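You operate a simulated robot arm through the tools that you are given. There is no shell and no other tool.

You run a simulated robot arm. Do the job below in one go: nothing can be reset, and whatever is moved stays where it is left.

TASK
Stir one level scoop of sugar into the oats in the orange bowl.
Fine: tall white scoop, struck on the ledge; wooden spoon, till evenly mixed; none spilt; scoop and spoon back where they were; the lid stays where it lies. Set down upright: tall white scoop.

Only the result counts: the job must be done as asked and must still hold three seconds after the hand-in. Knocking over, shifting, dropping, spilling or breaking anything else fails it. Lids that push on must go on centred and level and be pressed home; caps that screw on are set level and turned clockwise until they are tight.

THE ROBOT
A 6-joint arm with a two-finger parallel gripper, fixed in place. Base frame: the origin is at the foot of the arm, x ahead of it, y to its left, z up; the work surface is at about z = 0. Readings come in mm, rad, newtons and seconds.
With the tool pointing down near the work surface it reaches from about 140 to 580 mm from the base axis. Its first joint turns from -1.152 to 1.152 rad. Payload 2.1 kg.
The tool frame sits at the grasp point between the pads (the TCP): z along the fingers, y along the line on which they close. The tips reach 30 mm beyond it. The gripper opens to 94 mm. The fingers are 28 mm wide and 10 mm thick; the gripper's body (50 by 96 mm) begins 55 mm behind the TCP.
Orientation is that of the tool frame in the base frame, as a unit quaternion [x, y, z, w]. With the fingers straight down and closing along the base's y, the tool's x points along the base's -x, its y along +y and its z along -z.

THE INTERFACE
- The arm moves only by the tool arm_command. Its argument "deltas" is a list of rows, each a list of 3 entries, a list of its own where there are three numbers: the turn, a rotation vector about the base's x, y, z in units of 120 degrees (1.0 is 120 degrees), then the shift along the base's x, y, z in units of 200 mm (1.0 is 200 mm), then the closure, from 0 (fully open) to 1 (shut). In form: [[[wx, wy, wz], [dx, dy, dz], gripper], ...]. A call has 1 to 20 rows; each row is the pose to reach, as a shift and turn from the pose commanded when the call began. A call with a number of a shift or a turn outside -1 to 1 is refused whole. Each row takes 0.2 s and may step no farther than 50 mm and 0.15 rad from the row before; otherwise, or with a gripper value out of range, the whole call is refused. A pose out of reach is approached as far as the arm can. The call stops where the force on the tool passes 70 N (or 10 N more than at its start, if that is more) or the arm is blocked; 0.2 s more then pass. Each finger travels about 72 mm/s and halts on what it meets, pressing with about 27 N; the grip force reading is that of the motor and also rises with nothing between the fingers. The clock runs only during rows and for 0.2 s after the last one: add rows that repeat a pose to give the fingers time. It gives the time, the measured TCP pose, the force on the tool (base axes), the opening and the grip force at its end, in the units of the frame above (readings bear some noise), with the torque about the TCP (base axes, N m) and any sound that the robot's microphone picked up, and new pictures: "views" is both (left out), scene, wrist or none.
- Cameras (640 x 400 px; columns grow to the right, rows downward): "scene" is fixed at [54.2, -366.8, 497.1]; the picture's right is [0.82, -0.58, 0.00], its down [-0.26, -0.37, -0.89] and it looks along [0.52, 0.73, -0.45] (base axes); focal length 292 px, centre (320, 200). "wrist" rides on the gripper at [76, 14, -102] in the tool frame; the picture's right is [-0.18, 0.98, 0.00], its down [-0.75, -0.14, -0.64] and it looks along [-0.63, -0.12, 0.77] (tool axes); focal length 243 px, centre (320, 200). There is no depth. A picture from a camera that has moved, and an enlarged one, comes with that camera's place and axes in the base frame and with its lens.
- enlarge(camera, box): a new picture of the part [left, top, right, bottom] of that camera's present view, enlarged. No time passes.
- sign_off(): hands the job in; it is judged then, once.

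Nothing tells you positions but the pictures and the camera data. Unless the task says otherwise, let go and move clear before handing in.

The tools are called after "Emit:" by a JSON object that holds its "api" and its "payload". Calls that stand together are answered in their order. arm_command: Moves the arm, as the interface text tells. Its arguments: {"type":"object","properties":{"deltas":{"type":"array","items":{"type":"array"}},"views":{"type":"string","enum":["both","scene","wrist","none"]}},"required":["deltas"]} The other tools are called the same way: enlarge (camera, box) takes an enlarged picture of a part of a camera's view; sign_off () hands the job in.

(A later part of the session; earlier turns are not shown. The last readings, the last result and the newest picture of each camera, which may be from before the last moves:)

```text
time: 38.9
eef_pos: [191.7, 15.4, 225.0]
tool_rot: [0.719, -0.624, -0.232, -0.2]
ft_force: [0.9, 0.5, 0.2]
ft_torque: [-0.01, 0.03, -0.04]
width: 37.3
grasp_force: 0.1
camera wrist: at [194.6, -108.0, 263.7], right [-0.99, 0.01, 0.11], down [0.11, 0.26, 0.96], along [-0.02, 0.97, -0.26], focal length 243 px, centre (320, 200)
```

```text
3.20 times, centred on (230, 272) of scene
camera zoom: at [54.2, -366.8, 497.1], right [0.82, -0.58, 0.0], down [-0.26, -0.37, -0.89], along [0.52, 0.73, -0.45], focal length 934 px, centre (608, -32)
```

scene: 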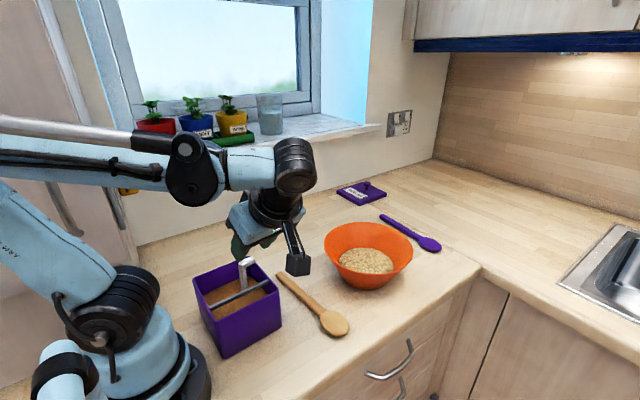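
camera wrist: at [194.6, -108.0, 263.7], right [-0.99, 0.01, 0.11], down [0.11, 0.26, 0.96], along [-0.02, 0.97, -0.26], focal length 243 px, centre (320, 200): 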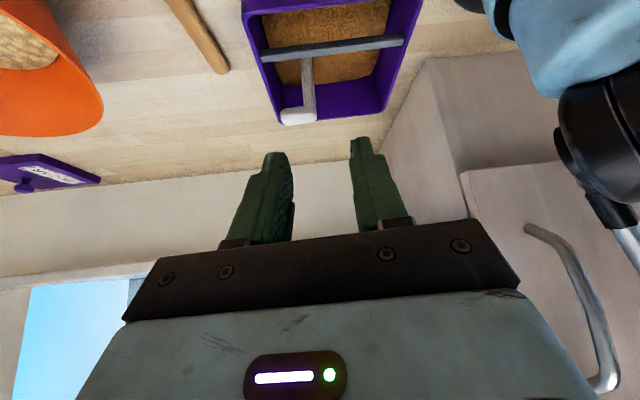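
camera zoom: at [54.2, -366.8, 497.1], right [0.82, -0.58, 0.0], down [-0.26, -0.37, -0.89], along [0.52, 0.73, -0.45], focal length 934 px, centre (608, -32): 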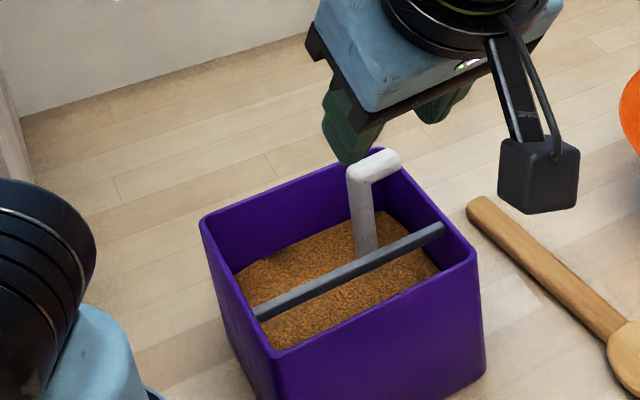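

The scoop now stands upright on its own in the sugar with its tab pointing +x. I'll bring the hand back to vertical, then yaw it so the fingers close along y across the handle's width.

Emit:
{"api": "arm_command", "payload": {"deltas": [[[0, 0, 0], [0, 0, 0.1], 0.3], [[-0.059, -0.009, 0], [0.04, 0.03, 0.14], 0.1], [[-0.118, -0.018, 0], [0.08, 0.1, 0.175], 0], [[-0.177, -0.027, 0], [0.12, 0.17, 0.175], 0], [[-0.236, -0.035, 0], [0.16, 0.25, 0.175], 0], [[-0.293, -0.043, 0], [0.19, 0.32, 0.175], 0], [[-0.293, -0.043, 0], [0.19, 0.32, 0.175], 0]], "views": "none"}}

Emit:
{"api": "arm_command", "payload": {"deltas": [[[0, 0, -0.07], [0, 0, 0], 0], [[0, 0, -0.14], [0, 0, 0], 0], [[0, 0, -0.21], [0, 0, 0], 0], [[0, 0, -0.28], [0, 0, 0], 0], [[0, 0, -0.35], [0, 0, 0], 0], [[0, 0, -0.42], [0, 0, 0], 0], [[0, 0, -0.49], [0, 0, 0], 0], [[0, 0, -0.56], [0, 0, 0], 0], [[0, 0, -0.63], [0, 0, 0], 0], [[0, 0, -0.7], [0, 0, 0], 0], [[0, 0, -0.75], [0, 0, 0], 0], [[0, 0, -0.75], [0, 0, 0], 0]]}}

Emit:
{"api": "enlarge", "payload": {"camera": "wrist", "box": [190, 0, 450, 200]}}

Emit:
{"api": "enlarge", "payload": {"camera": "scene", "box": [170, 230, 290, 320]}}

```text
time: 40.5
eef_pos: [228.7, 79.1, 259.2]
tool_rot: [0.755, -0.656, 0.001, -0.001]
ft_force: [0.3, 0.6, 0.3]
ft_torque: [-0.01, -0.01, -0.02]
width: 94.1
grasp_force: 0.0
```

```text
time: 43.1
eef_pos: [228.4, 79.8, 259.5]
tool_rot: [-0.07, 0.998, -0.001, 0.001]
ft_force: [-0.2, -0.6, -0.1]
ft_torque: [-0.02, -0.01, 0.0]
width: 94.0
grasp_force: 0.1
camera wrist: at [151.4, 82.4, 361.5], right [0.05, 1.0, 0.0], down [0.76, -0.03, 0.64], along [0.64, -0.03, -0.77], focal length 243 px, centre (320, 200)
```

scene: 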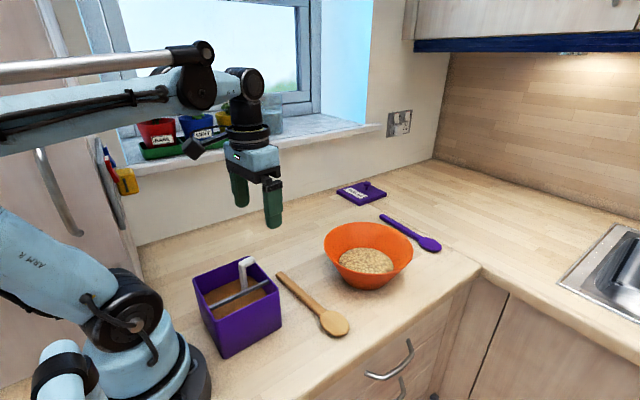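
wrist: 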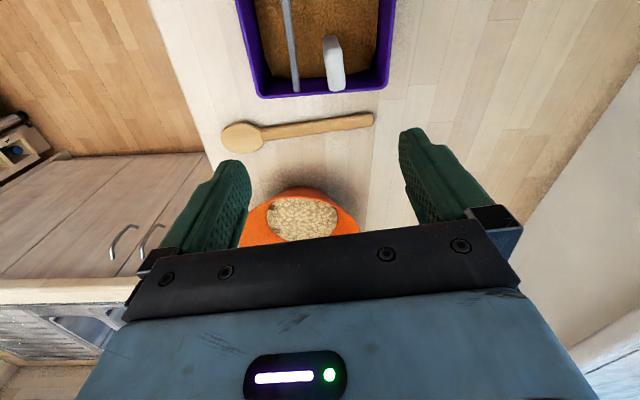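

```text
2.00 times, centred on (320, 100) of wrist
camera zoom: at [151.4, 82.4, 361.5], right [0.05, 1.0, 0.0], down [0.76, -0.03, 0.64], along [0.64, -0.03, -0.77], focal length 485 px, centre (320, 400)
```

zoom: 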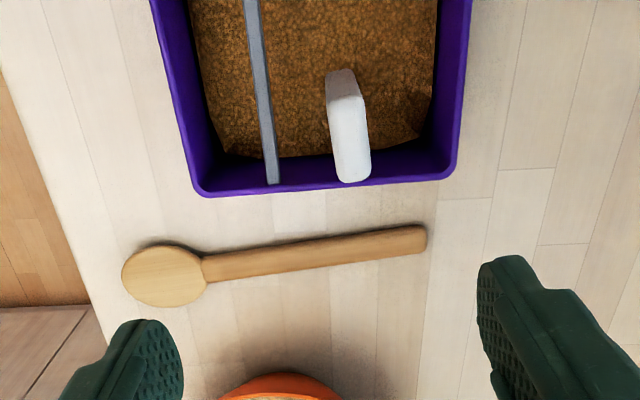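

```text
4.44 times, centred on (230, 275) of scene
camera zoom: at [54.2, -366.8, 497.1], right [0.82, -0.58, 0.0], down [-0.26, -0.37, -0.89], along [0.52, 0.73, -0.45], focal length 1297 px, centre (720, -133)
```

zoom: 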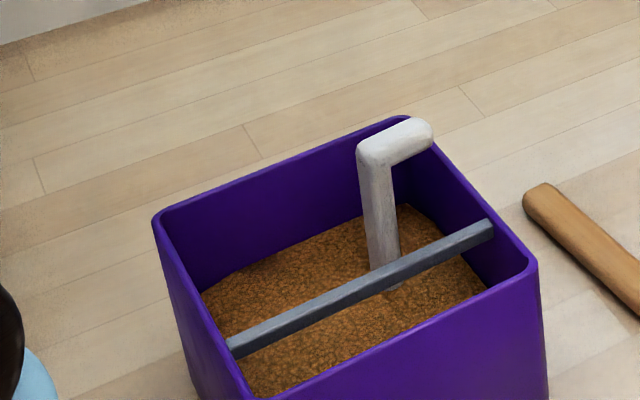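

The scoop stands on the box floor, with its tab from (187, 91) to (216, 93) and top at z of about 130. I'll narrow the gap so the fingers fit between the bar and back wall, then descend straddling the tab.

Emit:
{"api": "arm_command", "payload": {"deltas": [[[0, 0, -0.03], [-0.07, 0.03, -0.1], 0.3], [[0, 0, -0.03], [-0.137, 0.062, -0.2], 0.53], [[0, 0, -0.03], [-0.137, 0.062, -0.4], 0.53], [[0, 0, -0.03], [-0.137, 0.062, -0.52], 0.53], [[0, 0, -0.03], [-0.137, 0.062, -0.52], 0.53]]}}

Emit:
{"api": "enlarge", "payload": {"camera": "wrist", "box": [190, 0, 450, 250]}}

Emit:
{"api": "enlarge", "payload": {"camera": "scene", "box": [170, 200, 310, 320]}}

```text
time: 44.3
eef_pos: [201.8, 92.8, 154.7]
tool_rot: [-0.039, 0.999, -0.002, 0.001]
ft_force: [0.2, -0.6, -0.8]
ft_torque: [0.0, 0.01, 0.0]
width: 44.4
grasp_force: 0.1
camera wrist: at [125.3, 99.7, 256.6], right [0.11, 0.99, 0.0], down [0.76, -0.08, 0.64], along [0.64, -0.07, -0.77], focal length 243 px, centre (320, 200)
```

scene: 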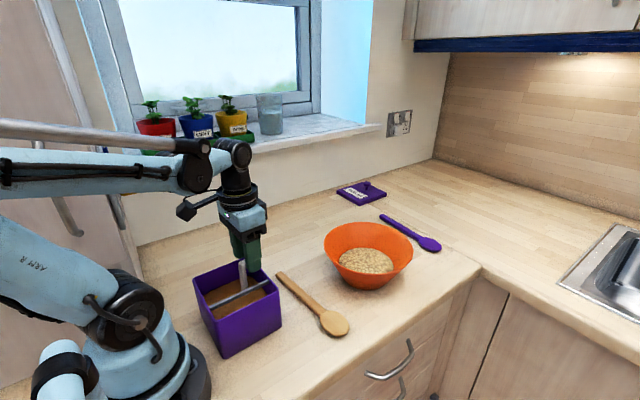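
wrist: 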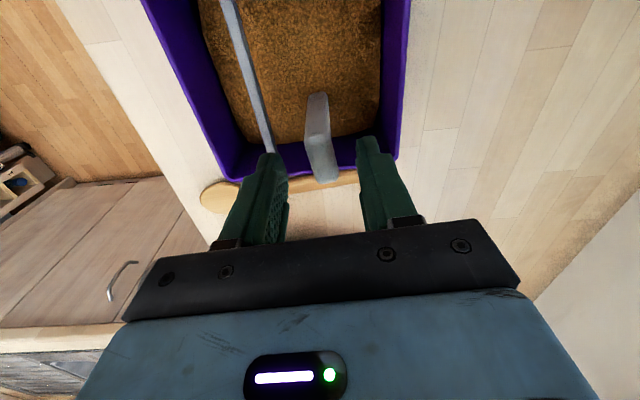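

```text
1.60 times, centred on (320, 125) of wrist
camera zoom: at [125.3, 99.7, 256.6], right [0.11, 0.99, 0.0], down [0.76, -0.08, 0.64], along [0.64, -0.07, -0.77], focal length 388 px, centre (320, 320)
```

zoom: 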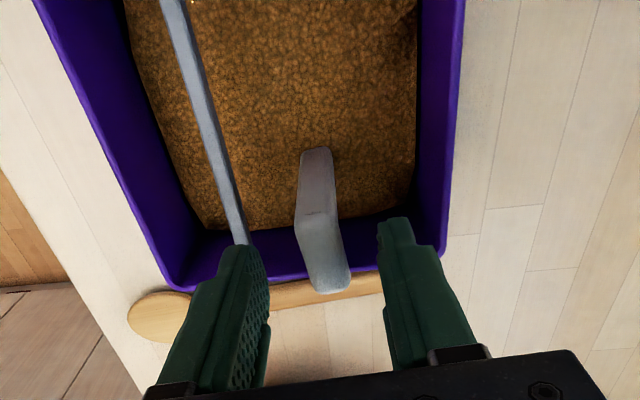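

```text
3.33 times, centred on (240, 260) of scene
camera zoom: at [54.2, -366.8, 497.1], right [0.82, -0.58, 0.0], down [-0.26, -0.37, -0.89], along [0.52, 0.73, -0.45], focal length 972 px, centre (587, 0)
```

zoom: 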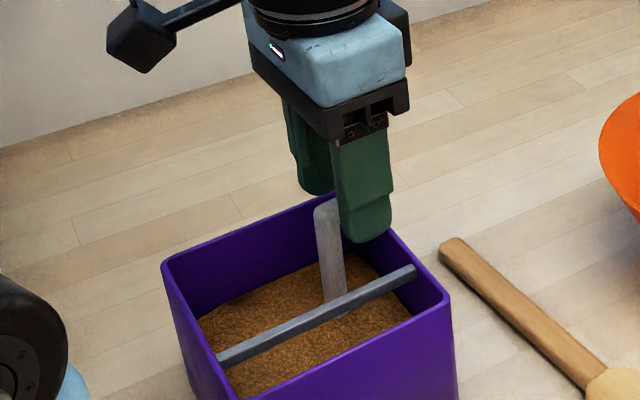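

The handle is centred between the fingers, so I'll descend and grip.

Emit:
{"api": "arm_command", "payload": {"deltas": [[[0, 0, 0], [0, 0, -0.1], 0.53], [[0, 0, 0], [0, 0, -0.16], 0.53], [[0, 0, 0], [0, 0, -0.193], 0.53], [[0, 0, 0], [0, 0, -0.193], 0.7], [[0, 0, 0], [0, 0, -0.193], 0.85], [[0, 0, 0], [0, 0, -0.193], 1], [[0, 0, 0], [0, 0, -0.193], 1], [[0, 0, 0], [0, 0, -0.193], 1]]}}

Emit:
{"api": "enlarge", "payload": {"camera": "wrist", "box": [190, 0, 450, 250]}}

Emit:
{"api": "enlarge", "payload": {"camera": "scene", "box": [170, 200, 310, 320]}}

```text
time: 46.1
eef_pos: [202.2, 92.0, 116.6]
tool_rot: [-0.039, 0.999, -0.001, 0.001]
ft_force: [-0.2, 0.4, 0.7]
ft_torque: [0.0, -0.02, -0.03]
width: 20.0
grasp_force: 27.4
camera wrist: at [124.3, 99.7, 219.4], right [0.11, 0.99, 0.0], down [0.76, -0.08, 0.64], along [0.64, -0.07, -0.77], focal length 243 px, centre (320, 200)
```

scene: 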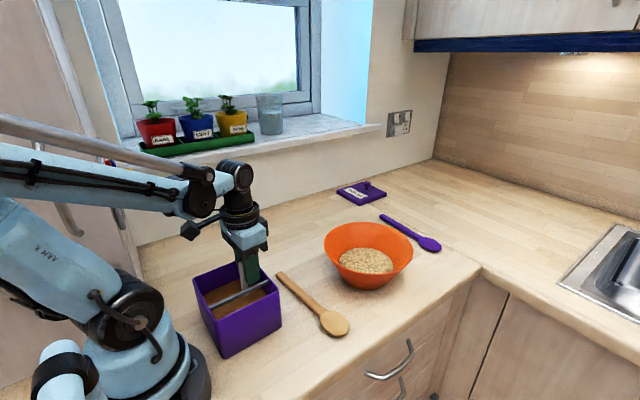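
wrist: 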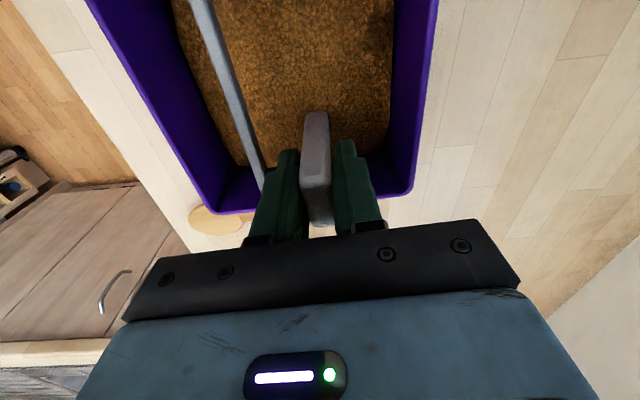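

```text
1.60 times, centred on (320, 125) of wrist
camera zoom: at [124.3, 99.7, 219.4], right [0.11, 0.99, 0.0], down [0.76, -0.08, 0.64], along [0.64, -0.07, -0.77], focal length 388 px, centre (320, 320)
```

zoom: 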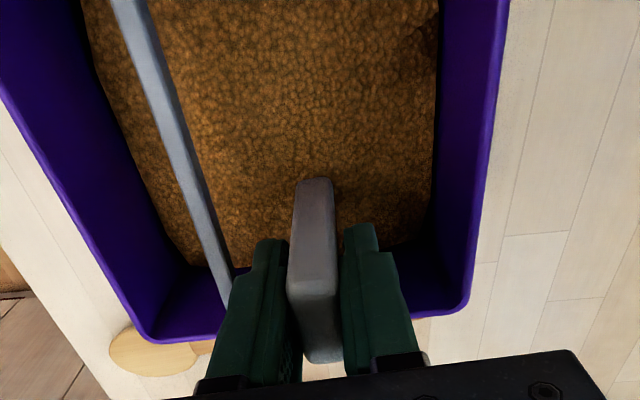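

```text
3.33 times, centred on (240, 260) of scene
camera zoom: at [54.2, -366.8, 497.1], right [0.82, -0.58, 0.0], down [-0.26, -0.37, -0.89], along [0.52, 0.73, -0.45], focal length 972 px, centre (587, 0)
```

zoom: 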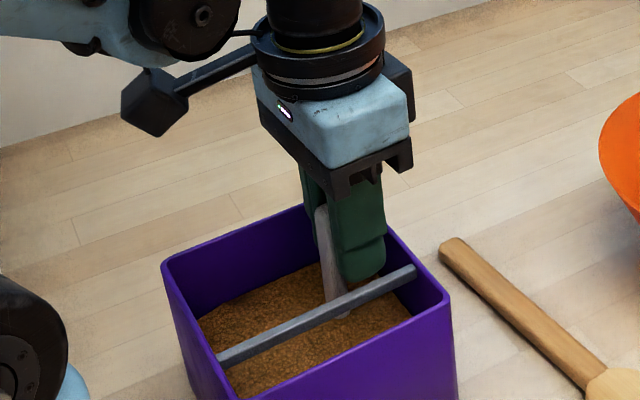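

The grip is flush at 20 mm, as it was originally. I'll lift straight up out of the sugar and inspect the fill.

Emit:
{"api": "arm_command", "payload": {"deltas": [[[0, 0, 0], [0, 0, 0.05], 1], [[0, 0, 0], [0, 0, 0.12], 1], [[0, 0, 0], [0, 0, 0.2], 1], [[0, 0, 0], [0, 0, 0.3], 1], [[0, 0, 0], [0, 0, 0.4], 1], [[0, 0, 0], [0, 0, 0.5], 1], [[0, 0, 0], [0, 0, 0.58], 1], [[0, 0, 0], [0, 0, 0.58], 1]]}}

Emit:
{"api": "enlarge", "payload": {"camera": "wrist", "box": [230, 0, 410, 140]}}

Emit:
{"api": "enlarge", "payload": {"camera": "scene", "box": [170, 200, 310, 320]}}

```text
time: 47.9
eef_pos: [202.8, 90.6, 233.6]
tool_rot: [-0.039, 0.999, -0.001, 0.001]
ft_force: [-0.3, -0.8, -1.3]
ft_torque: [0.01, 0.01, 0.0]
width: 19.9
grasp_force: 27.3
camera wrist: at [124.7, 98.0, 336.1], right [0.11, 0.99, 0.0], down [0.76, -0.08, 0.64], along [0.64, -0.07, -0.77], focal length 243 px, centre (320, 200)
```

scene: 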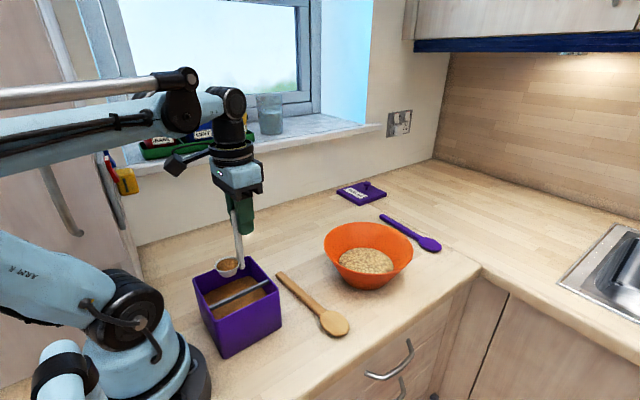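
wrist: 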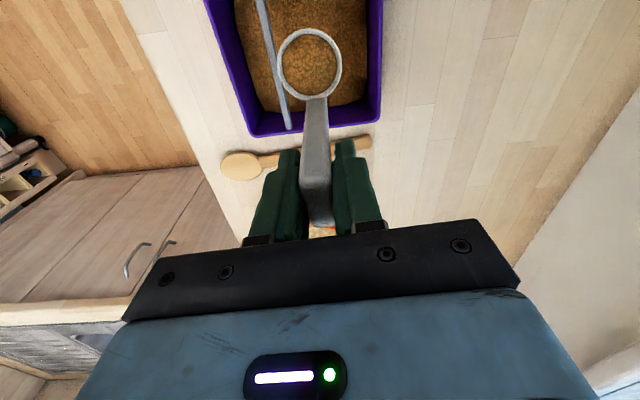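

```text
2.86 times, centred on (320, 70) of wrist
camera zoom: at [124.7, 98.0, 336.1], right [0.11, 0.99, 0.0], down [0.76, -0.08, 0.64], along [0.64, -0.07, -0.77], focal length 693 px, centre (320, 571)
```

zoom: 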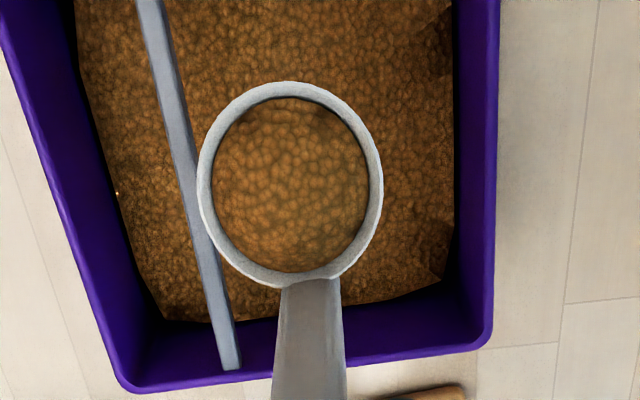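

```text
3.33 times, centred on (240, 260) of scene
camera zoom: at [54.2, -366.8, 497.1], right [0.82, -0.58, 0.0], down [-0.26, -0.37, -0.89], along [0.52, 0.73, -0.45], focal length 972 px, centre (587, 0)
```

zoom: 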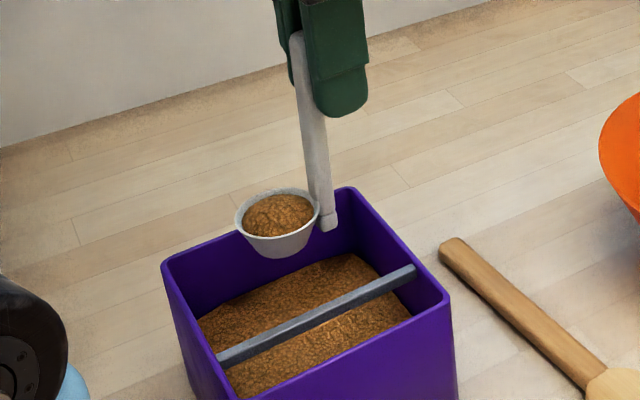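

The cup is heaped. I'll slowly swing the scoop around its own cup, over the box, so the handle ends up on the +y side ready for striking under the bar.

Emit:
{"api": "arm_command", "payload": {"deltas": [[[0, 0, 0.0509], [-0.003, 0.021, 0], 1], [[0, 0, 0.1018], [-0.008, 0.041, 0], 1], [[0, 0, 0.1527], [-0.015, 0.06, 0], 1], [[0, 0, 0.2036], [-0.024, 0.079, 0], 1], [[0, 0, 0.2545], [-0.035, 0.096, 0], 1], [[0, 0, 0.3054], [-0.047, 0.112, 0], 1], [[0, 0, 0.3563], [-0.062, 0.127, 0], 1], [[0, 0, 0.4072], [-0.078, 0.141, 0], 1], [[0, 0, 0.4581], [-0.095, 0.152, 0], 1], [[0, 0, 0.509], [-0.113, 0.162, 0], 1], [[0, 0, 0.56], [-0.133, 0.169, 0], 1], [[0, 0, 0.6109], [-0.152, 0.174, 0], 1], [[0, 0, 0.6618], [-0.173, 0.178, 0], 1], [[0, 0, 0.7125], [-0.193, 0.179, 0], 1], [[0, 0, 0.7125], [-0.193, 0.179, 0], 1]]}}

Emit:
{"api": "enlarge", "payload": {"camera": "wrist", "box": [230, 0, 410, 140]}}

Emit:
{"api": "enlarge", "payload": {"camera": "scene", "box": [170, 210, 290, 310]}}

```text
time: 51.1
eef_pos: [161.2, 126.8, 231.5]
tool_rot: [0.708, -0.706, 0.0, -0.002]
ft_force: [0.2, 0.2, -0.8]
ft_torque: [-0.03, 0.0, 0.03]
width: 20.1
grasp_force: 27.3
camera wrist: at [148.4, 50.6, 334.8], right [-0.98, 0.18, 0.0], down [0.14, 0.75, 0.64], along [0.12, 0.63, -0.77], focal length 243 px, centre (320, 200)
```

scene: 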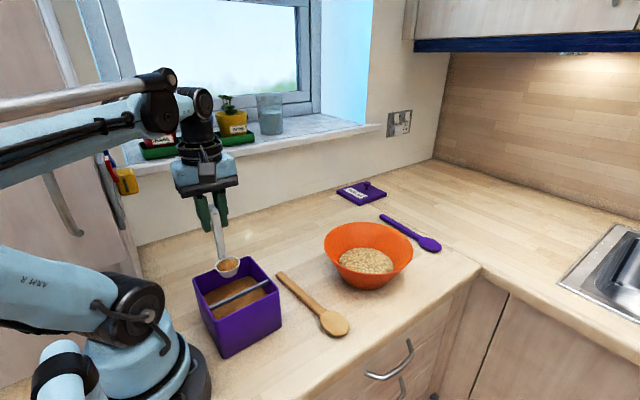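
wrist: 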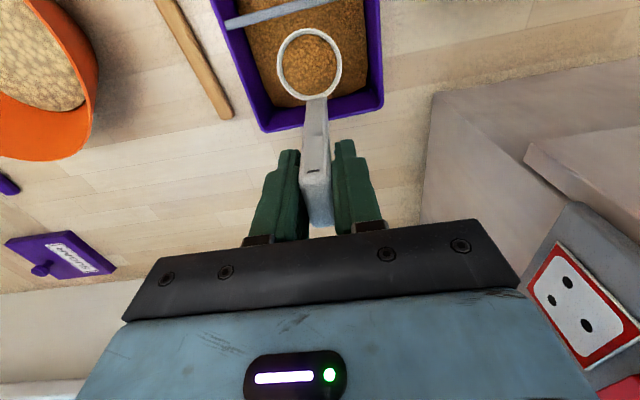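

```text
2.86 times, centred on (320, 70) of wrist
camera zoom: at [148.4, 50.6, 334.8], right [-0.98, 0.18, 0.0], down [0.14, 0.75, 0.64], along [0.12, 0.63, -0.77], focal length 693 px, centre (320, 571)
```

zoom: 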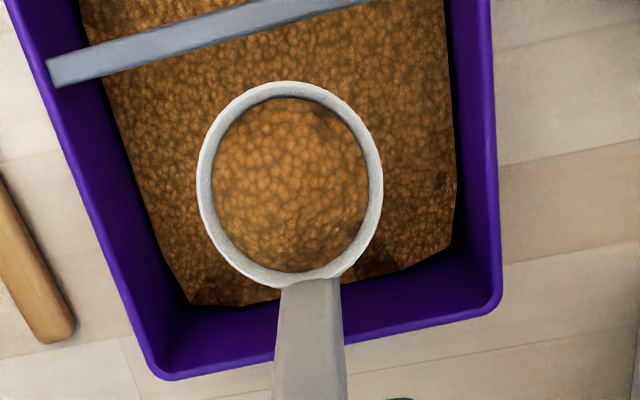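

```text
4.00 times, centred on (230, 260) of scene
camera zoom: at [54.2, -366.8, 497.1], right [0.82, -0.58, 0.0], down [-0.26, -0.37, -0.89], along [0.52, 0.73, -0.45], focal length 1167 px, centre (680, -40)
```

zoom: 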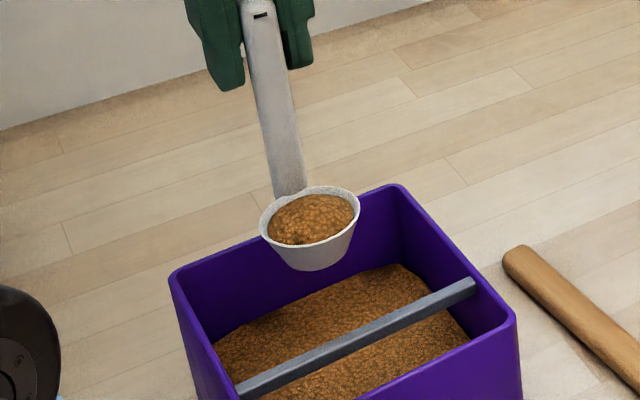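

The heap is good and the scoop is level, with the handle at +y. I'll measure the bar's underside more closely before striking.

Emit:
{"api": "enlarge", "payload": {"camera": "scene", "box": [220, 270, 280, 310]}}

Emit:
{"api": "enlarge", "payload": {"camera": "scene", "box": [205, 285, 265, 325]}}

```text
10.00 times, centred on (250, 290) of scene
camera zoom: at [54.2, -366.8, 497.1], right [0.82, -0.58, 0.0], down [-0.26, -0.37, -0.89], along [0.52, 0.73, -0.45], focal length 2917 px, centre (1020, -700)
```

zoom: 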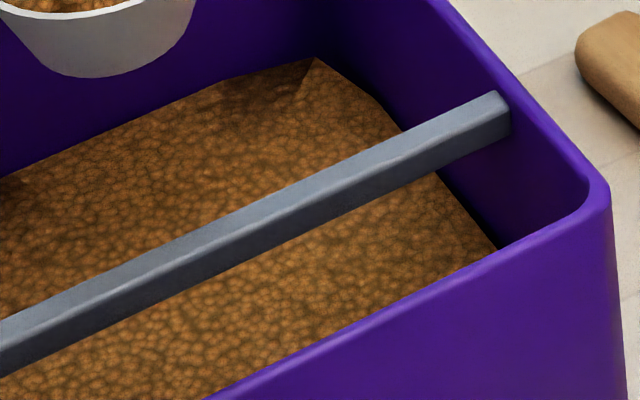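

```text
10.00 times, centred on (235, 305) of scene
camera zoom: at [54.2, -366.8, 497.1], right [0.82, -0.58, 0.0], down [-0.26, -0.37, -0.89], along [0.52, 0.73, -0.45], focal length 2917 px, centre (1170, -850)
```

zoom: 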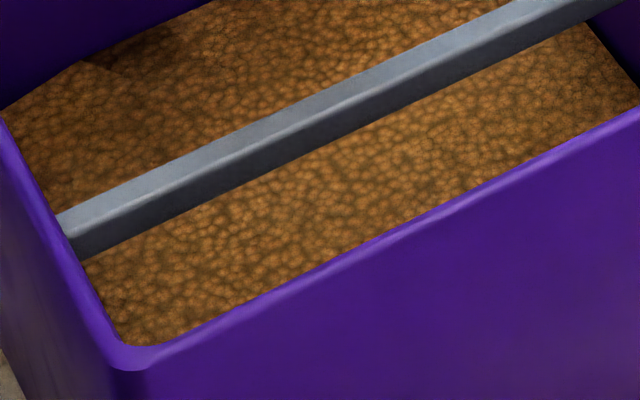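

The bar is about 6 mm tall, with its underside around z 89–95. I'll lower the cup to well below it, slide its front lip under, then raise in small steps to find contact.

Emit:
{"api": "arm_command", "payload": {"deltas": [[[0, 0, 0], [0.015, 0, -0.08], 1], [[0, 0, 0], [0.03, 0, -0.16], 1], [[0, 0, 0], [0.03, 0, -0.24], 1], [[0, 0, 0], [0.03, 0, -0.3], 1], [[0, 0, 0], [0.03, 0, -0.335], 1], [[0, 0, 0], [0.03, -0.04, -0.335], 1], [[0, 0, 0], [0.03, -0.08, -0.335], 1], [[0, 0, 0], [0.03, -0.115, -0.335], 1], [[0, 0, 0], [0.03, -0.115, -0.335], 1]]}}

Emit:
{"api": "enlarge", "payload": {"camera": "wrist", "box": [230, 0, 410, 140]}}

Emit:
{"api": "enlarge", "payload": {"camera": "scene", "box": [190, 245, 290, 325]}}

```text
time: 53.1
eef_pos: [169.0, 104.0, 165.5]
tool_rot: [0.708, -0.707, 0.0, -0.002]
ft_force: [-0.3, -0.5, -0.1]
ft_torque: [0.01, -0.03, 0.0]
width: 20.1
grasp_force: 26.8
camera wrist: at [154.5, 27.7, 268.4], right [-0.98, 0.18, 0.0], down [0.14, 0.75, 0.64], along [0.12, 0.63, -0.77], focal length 243 px, centre (320, 200)
```

scene: 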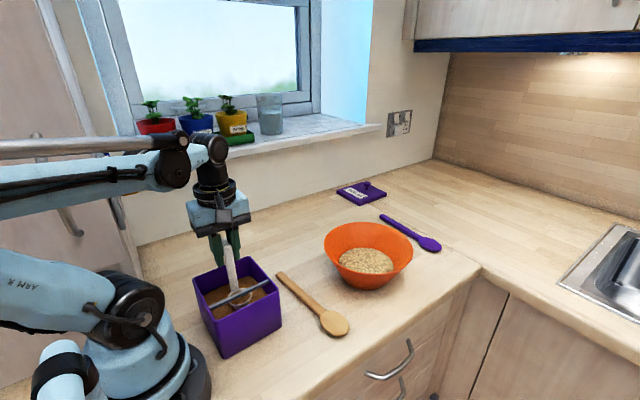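
wrist: 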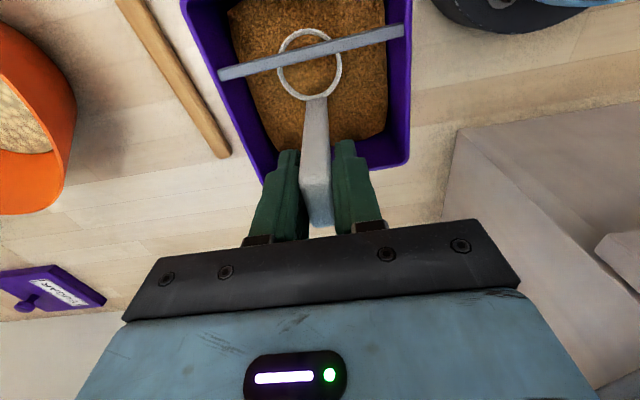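

```text
2.86 times, centred on (320, 70) of wrist
camera zoom: at [154.5, 27.7, 268.4], right [-0.98, 0.18, 0.0], down [0.14, 0.75, 0.64], along [0.12, 0.63, -0.77], focal length 693 px, centre (320, 571)
```

zoom: 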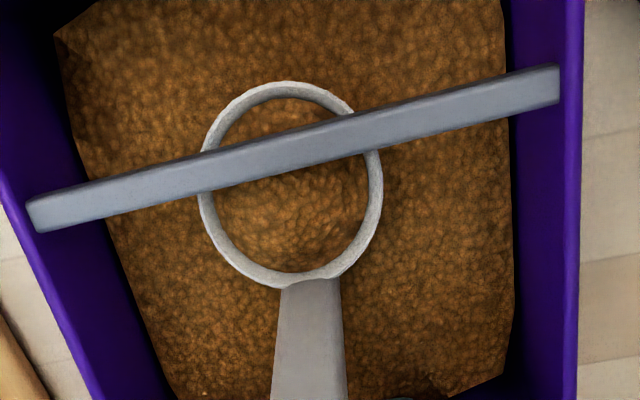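

```text
5.00 times, centred on (240, 285) of scene
camera zoom: at [54.2, -366.8, 497.1], right [0.82, -0.58, 0.0], down [-0.26, -0.37, -0.89], along [0.52, 0.73, -0.45], focal length 1459 px, centre (720, -225)
```

zoom: 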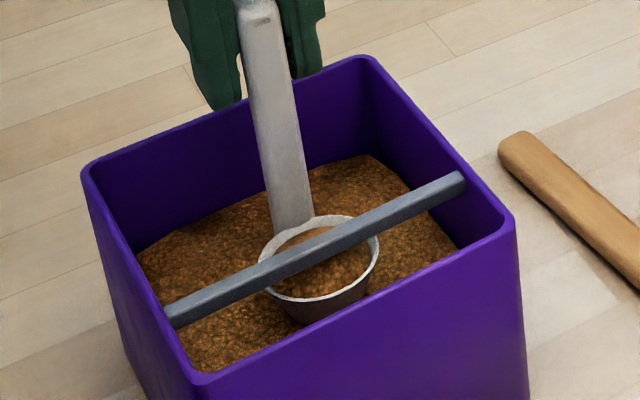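

Emit:
{"api": "arm_command", "payload": {"deltas": [[[0, 0, 0], [0, 0, 0.01], 1], [[0, 0, 0], [0, 0, 0.02], 1], [[0, 0, 0], [0, 0, 0.03], 1], [[0, 0, 0], [0, 0, 0.03], 1]], "views": "none"}}

Emit:
{"api": "enlarge", "payload": {"camera": "scene", "box": [220, 270, 270, 310]}}

```text
time: 54.1
eef_pos: [169.0, 105.6, 171.0]
tool_rot: [-0.707, 0.707, 0.0, 0.002]
ft_force: [0.6, 0.9, -0.9]
ft_torque: [0.02, 0.01, -0.01]
width: 20.1
grasp_force: 26.7
```

```text
10.00 times, centred on (245, 290) of scene
camera zoom: at [54.2, -366.8, 497.1], right [0.82, -0.58, 0.0], down [-0.26, -0.37, -0.89], along [0.52, 0.73, -0.45], focal length 2917 px, centre (1070, -700)
```

zoom: 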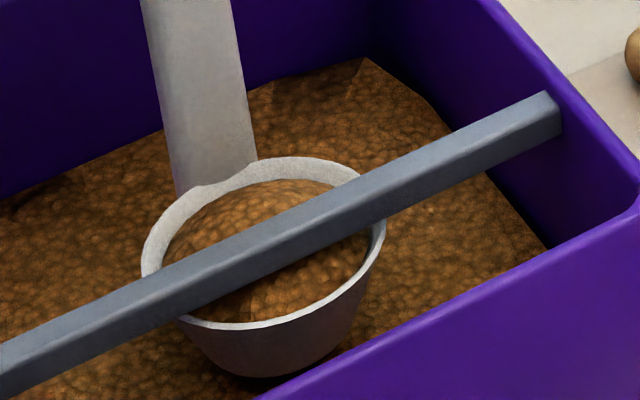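

Emit:
{"api": "arm_command", "payload": {"deltas": [[[0, 0, 0], [0, 0, 0.008], 1], [[0, 0, 0], [0, 0, 0.015], 1], [[0, 0, 0], [0, 0, 0.015], 1]], "views": "none"}}

Emit:
{"api": "enlarge", "payload": {"camera": "scene", "box": [220, 270, 270, 310]}}

```text
time: 54.9
eef_pos: [169.5, 105.4, 173.8]
tool_rot: [-0.707, 0.707, 0.0, 0.001]
ft_force: [-0.2, -0.4, -0.8]
ft_torque: [0.04, -0.02, 0.0]
width: 20.0
grasp_force: 27.4
```

```text
10.00 times, centred on (245, 290) of scene
camera zoom: at [54.2, -366.8, 497.1], right [0.82, -0.58, 0.0], down [-0.26, -0.37, -0.89], along [0.52, 0.73, -0.45], focal length 2917 px, centre (1070, -700)
```

zoom: 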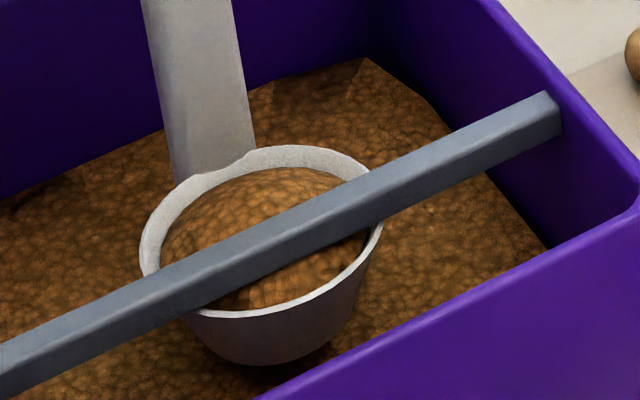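

Emit:
{"api": "arm_command", "payload": {"deltas": [[[0, 0, 0], [0, 0, 0.01], 1], [[0, 0, 0], [0, 0, 0.02], 1], [[0, 0, 0], [0, 0, 0.03], 1], [[0, 0, 0], [0, 0, 0.03], 1]], "views": "none"}}

Emit:
{"api": "enlarge", "payload": {"camera": "scene", "box": [220, 270, 270, 310]}}

```text
time: 55.9
eef_pos: [170.1, 104.5, 180.0]
tool_rot: [0.708, -0.706, 0.0, -0.001]
ft_force: [-0.5, 0.0, -7.1]
ft_torque: [0.31, 0.02, -0.01]
width: 19.7
grasp_force: 26.9
```

```text
10.00 times, centred on (245, 290) of scene
camera zoom: at [54.2, -366.8, 497.1], right [0.82, -0.58, 0.0], down [-0.26, -0.37, -0.89], along [0.52, 0.73, -0.45], focal length 2917 px, centre (1070, -700)
```

zoom: 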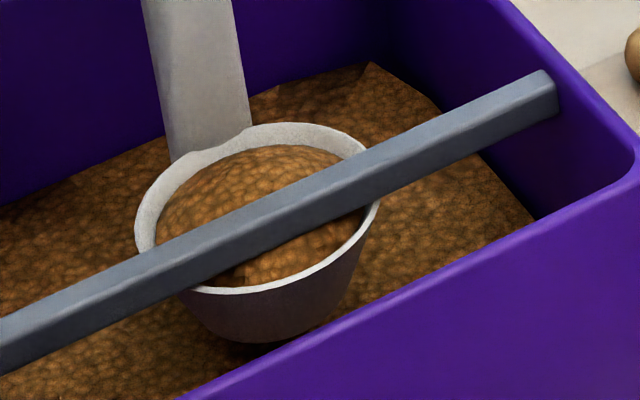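

The rim has touched the bar and the light box is starting to lift (7 N). I'll lower at once so the box settles back.

Emit:
{"api": "arm_command", "payload": {"deltas": [[[0, 0, 0], [0, 0, -0.01], 1], [[0, 0, 0], [0, 0, -0.02], 1], [[0, 0, 0], [0, 0, -0.03], 1], [[0, 0, 0], [0, 0, -0.03], 1]]}}

Emit:
{"api": "enlarge", "payload": {"camera": "scene", "box": [220, 270, 270, 310]}}

Emit:
{"api": "enlarge", "payload": {"camera": "scene", "box": [180, 240, 300, 370]}}

```text
time: 56.9
eef_pos: [170.0, 105.3, 175.3]
tool_rot: [-0.707, 0.707, 0.0, 0.002]
ft_force: [-0.3, 0.3, -0.6]
ft_torque: [0.05, 0.0, -0.02]
width: 20.0
grasp_force: 26.9
camera wrist: at [155.4, 27.6, 277.7], right [-0.98, 0.18, 0.0], down [0.14, 0.75, 0.64], along [0.12, 0.63, -0.77], focal length 243 px, centre (320, 200)
```

scene: 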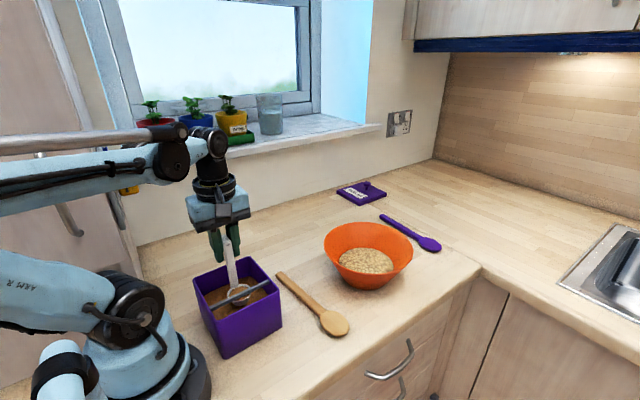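
wrist: 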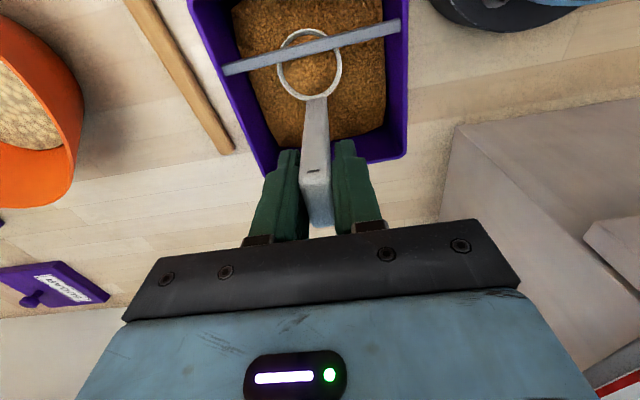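

```text
10.00 times, centred on (245, 290) of scene
camera zoom: at [54.2, -366.8, 497.1], right [0.82, -0.58, 0.0], down [-0.26, -0.37, -0.89], along [0.52, 0.73, -0.45], focal length 2917 px, centre (1070, -700)
```

zoom: 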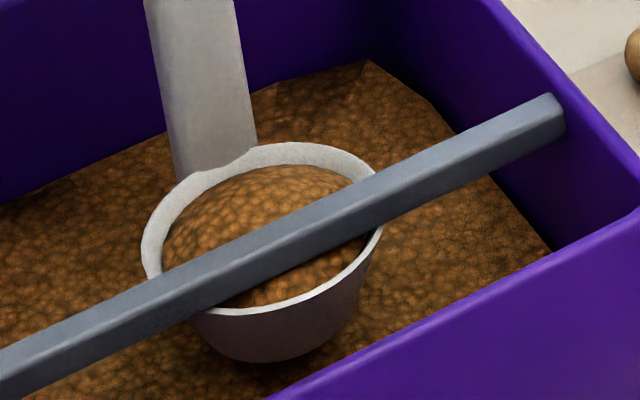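

```text
3.08 times, centred on (240, 305) of scene
camera zoom: at [54.2, -366.8, 497.1], right [0.82, -0.58, 0.0], down [-0.26, -0.37, -0.89], along [0.52, 0.73, -0.45], focal length 898 px, centre (566, -123)
```

zoom: 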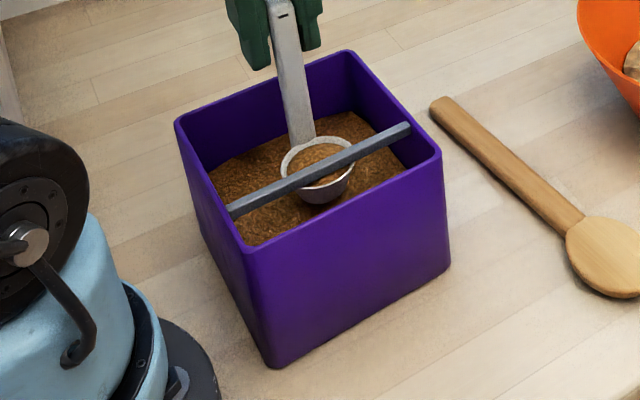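

The box is back down. The contact torque shows the bar at y of about 55–59, and the rim meets its underside at TCP z of about 175.5. I'll draw the cup back clear of the bar, then sweep it slowly under with under 1 mm of gap.

Emit:
{"api": "arm_command", "payload": {"deltas": [[[0, 0, 0], [0, 0.04, -0.005], 1], [[0, 0, 0], [0, 0.09, -0.005], 1], [[0, 0, 0], [0, 0.135, 0], 1], [[0, 0, 0], [0, 0.135, 0.004], 1], [[0, 0, 0], [0, 0.11, 0.004], 1], [[0, 0, 0], [0, 0.085, 0.004], 1], [[0, 0, 0], [0, 0.06, 0.004], 1], [[0, 0, 0], [0, 0.035, 0.004], 1], [[0, 0, 0], [0, 0.01, 0.004], 1], [[0, 0, 0], [0, -0.015, 0.004], 1], [[0, 0, 0], [0, -0.015, 0.004], 1]]}}

Emit:
{"api": "enlarge", "payload": {"camera": "scene", "box": [220, 270, 270, 310]}}

Emit:
{"api": "enlarge", "payload": {"camera": "wrist", "box": [230, 0, 410, 140]}}

```text
time: 59.3
eef_pos: [168.7, 102.1, 176.2]
tool_rot: [-0.707, 0.707, 0.001, 0.001]
ft_force: [0.0, -0.5, -7.0]
ft_torque: [0.42, 0.01, -0.03]
width: 19.9
grasp_force: 26.7
camera wrist: at [154.1, 24.1, 278.3], right [-0.98, 0.18, 0.0], down [0.14, 0.75, 0.64], along [0.12, 0.63, -0.77], focal length 243 px, centre (320, 200)
```

scene: 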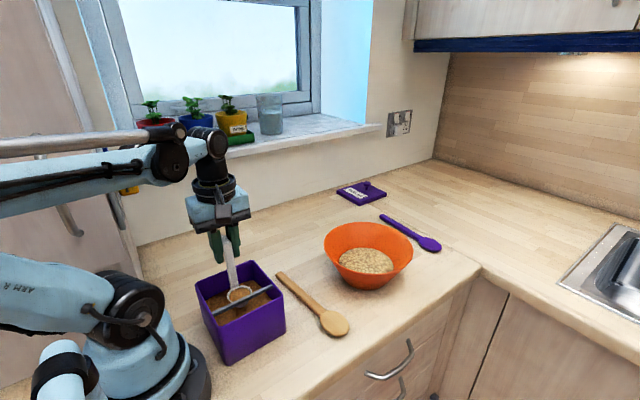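
wrist: 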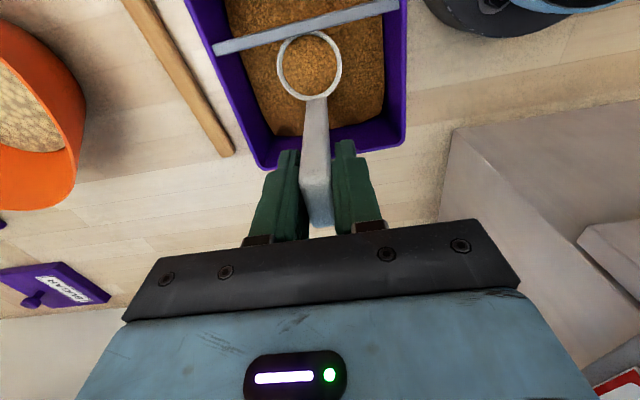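

```text
10.00 times, centred on (245, 290) of scene
camera zoom: at [54.2, -366.8, 497.1], right [0.82, -0.58, 0.0], down [-0.26, -0.37, -0.89], along [0.52, 0.73, -0.45], focal length 2917 px, centre (1070, -700)
```

zoom: 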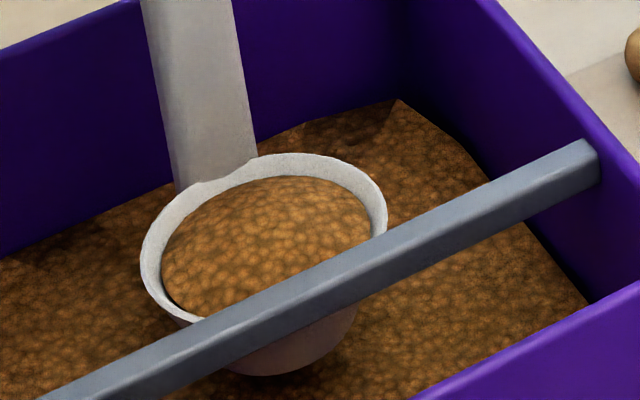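

```text
2.86 times, centred on (320, 70) of wrist
camera zoom: at [154.1, 24.1, 278.3], right [-0.98, 0.18, 0.0], down [0.14, 0.75, 0.64], along [0.12, 0.63, -0.77], focal length 693 px, centre (320, 571)
```

zoom: 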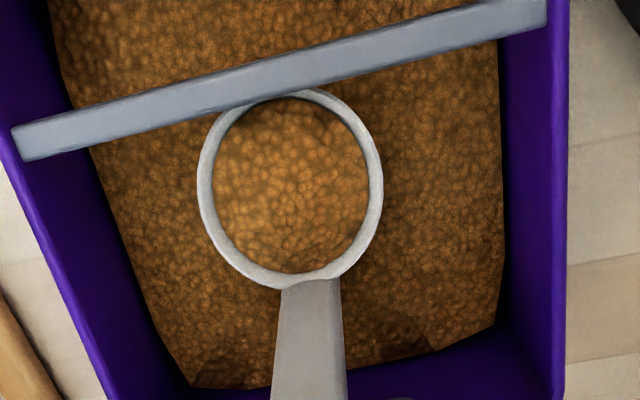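

The rim caught the bar and dragged the box slightly toward -y. I'll drop a few mm to release it, then compare the box's position with the start.

Emit:
{"api": "arm_command", "payload": {"deltas": [[[0, 0, 0], [0, 0, -0.01], 1], [[0, 0, 0], [0, 0, -0.025], 1], [[0, 0, 0], [0, 0, -0.025], 1]]}}

Emit:
{"api": "enlarge", "payload": {"camera": "scene", "box": [170, 220, 370, 370]}}

Emit:
{"api": "enlarge", "payload": {"camera": "scene", "box": [220, 270, 270, 310]}}

```text
time: 60.1
eef_pos: [168.6, 100.7, 171.0]
tool_rot: [0.707, -0.707, 0.0, -0.001]
ft_force: [-0.4, -0.8, -0.6]
ft_torque: [0.01, -0.02, -0.02]
width: 20.0
grasp_force: 26.9
camera wrist: at [154.4, 23.9, 273.3], right [-0.98, 0.18, 0.0], down [0.14, 0.75, 0.64], along [0.12, 0.63, -0.77], focal length 243 px, centre (320, 200)
```

scene: 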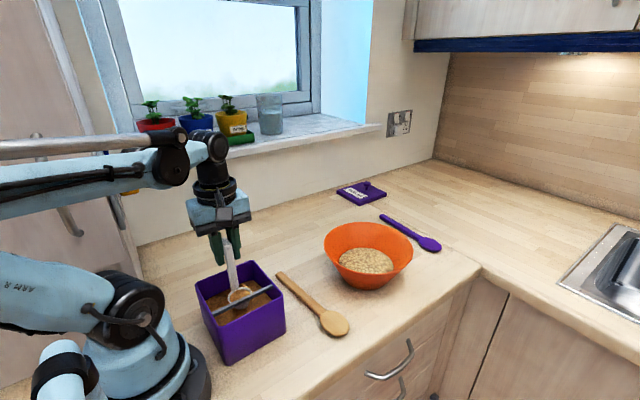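
wrist: 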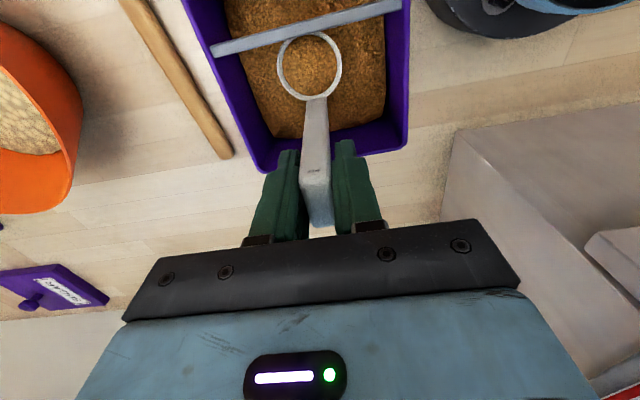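

```text
2.67 times, centred on (270, 295) of scene
camera zoom: at [54.2, -366.8, 497.1], right [0.82, -0.58, 0.0], down [-0.26, -0.37, -0.89], along [0.52, 0.73, -0.45], focal length 778 px, centre (453, -53)
```

zoom: 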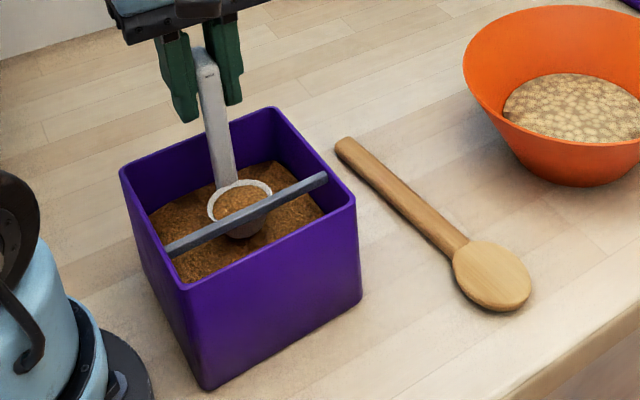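

```text
10.00 times, centred on (245, 290) of scene
camera zoom: at [54.2, -366.8, 497.1], right [0.82, -0.58, 0.0], down [-0.26, -0.37, -0.89], along [0.52, 0.73, -0.45], focal length 2917 px, centre (1070, -700)
```

zoom: 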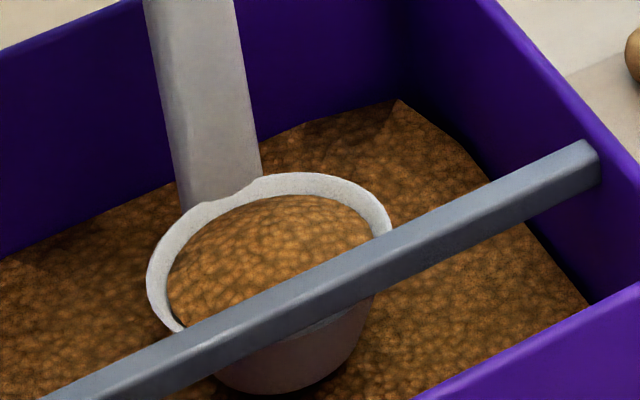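

The box has slid about 10 mm toward -y without turning; I'll push it back at the end. I'll retry the strike with about 1.5 mm of clearance, checking the force partway.

Emit:
{"api": "arm_command", "payload": {"deltas": [[[0, 0, 0], [0, 0.04, 0], 1], [[0, 0, 0], [0, 0.08, 0], 1], [[0, 0, 0], [0, 0.11, 0], 1], [[0, 0, 0], [0, 0.11, 0.016], 1], [[0, 0, 0], [0, 0.08, 0.016], 1], [[0, 0, 0], [0, 0.055, 0.016], 1], [[0, 0, 0], [0, 0.03, 0.016], 1], [[0, 0, 0], [0, 0.01, 0.016], 1], [[0, 0, 0], [0, -0.01, 0.016], 1], [[0, 0, 0], [0, -0.01, 0.016], 1]]}}

Emit:
{"api": "enlarge", "payload": {"camera": "scene", "box": [220, 270, 270, 310]}}

Emit:
{"api": "enlarge", "payload": {"camera": "wrist", "box": [230, 0, 410, 140]}}

```text
time: 62.3
eef_pos: [168.1, 99.1, 174.7]
tool_rot: [0.707, -0.707, 0.001, -0.001]
ft_force: [0.2, -0.2, -0.8]
ft_torque: [0.0, -0.02, -0.02]
width: 19.8
grasp_force: 27.3
camera wrist: at [154.1, 22.8, 276.8], right [-0.98, 0.18, 0.0], down [0.14, 0.75, 0.64], along [0.12, 0.63, -0.77], focal length 243 px, centre (320, 200)
```

scene: 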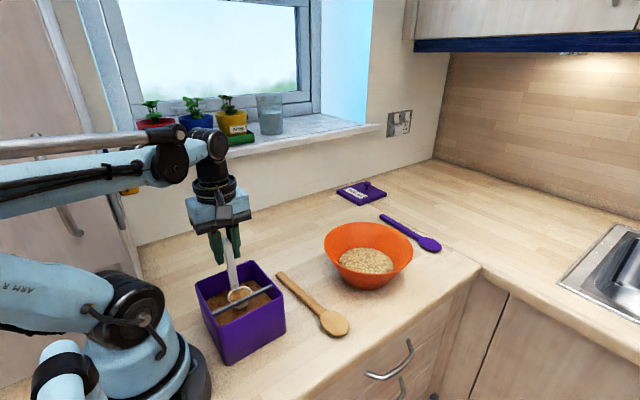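
wrist: 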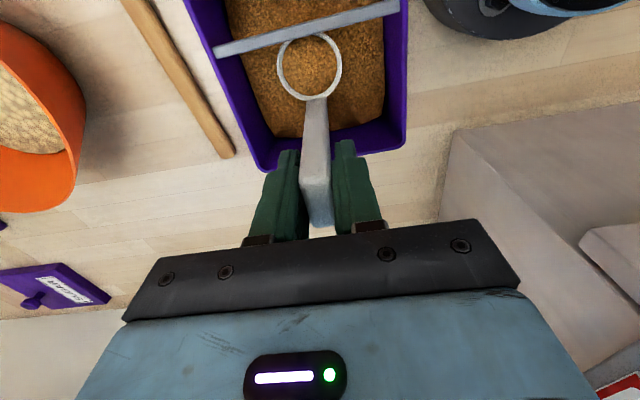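

```text
10.00 times, centred on (245, 290) of scene
camera zoom: at [54.2, -366.8, 497.1], right [0.82, -0.58, 0.0], down [-0.26, -0.37, -0.89], along [0.52, 0.73, -0.45], focal length 2917 px, centre (1070, -700)
```

zoom: 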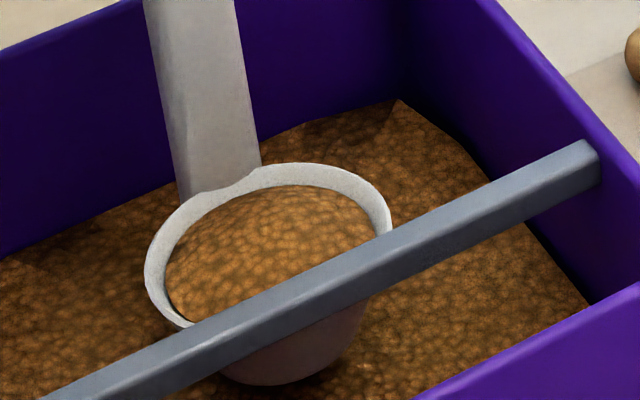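

```text
2.86 times, centred on (320, 70) of wrist
camera zoom: at [154.1, 22.8, 276.8], right [-0.98, 0.18, 0.0], down [0.14, 0.75, 0.64], along [0.12, 0.63, -0.77], focal length 693 px, centre (320, 571)
```

zoom: 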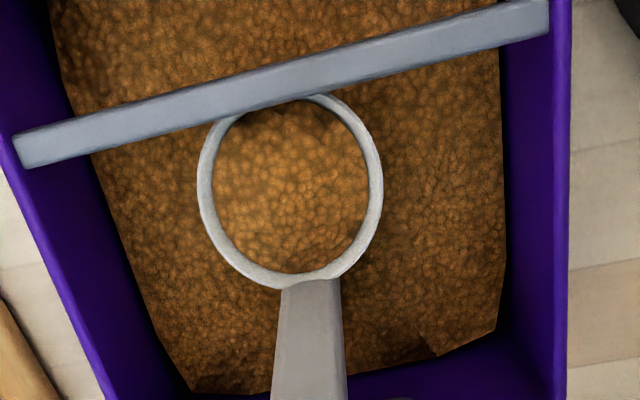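

No contact and the box is still, so I'll continue the sweep.

Emit:
{"api": "arm_command", "payload": {"deltas": [[[0, 0, 0], [0, -0.02, 0], 1], [[0, 0, 0], [0, -0.04, 0], 1], [[0, 0, 0], [0, -0.06, 0], 1], [[0, 0, 0], [0, -0.08, 0], 1], [[0, 0, 0], [0, -0.08, 0], 1]], "views": "none"}}

Emit:
{"api": "enlarge", "payload": {"camera": "scene", "box": [220, 275, 280, 320]}}

Emit:
{"api": "enlarge", "payload": {"camera": "wrist", "box": [230, 0, 410, 140]}}

```text
time: 63.5
eef_pos: [168.6, 83.7, 174.2]
tool_rot: [-0.707, 0.707, 0.0, 0.001]
ft_force: [0.1, 0.9, -1.0]
ft_torque: [0.03, 0.0, 0.01]
width: 19.9
grasp_force: 26.9
```

```text
8.89 times, centred on (250, 298) of scene
camera zoom: at [54.2, -366.8, 497.1], right [0.82, -0.58, 0.0], down [-0.26, -0.37, -0.89], along [0.52, 0.73, -0.45], focal length 2593 px, centre (942, -667)
```

zoom: 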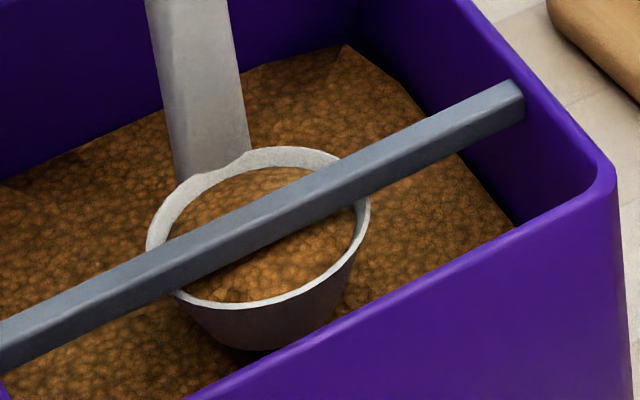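

```text
2.86 times, centred on (320, 70) of wrist
camera zoom: at [154.0, 6.5, 276.2], right [-0.98, 0.18, 0.0], down [0.14, 0.75, 0.64], along [0.12, 0.63, -0.77], focal length 693 px, centre (320, 571)
```

zoom: 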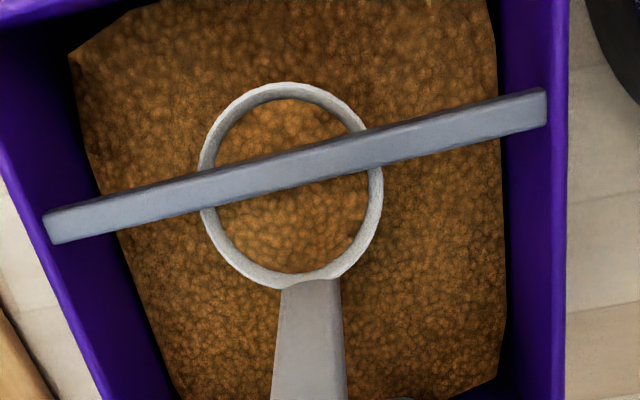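

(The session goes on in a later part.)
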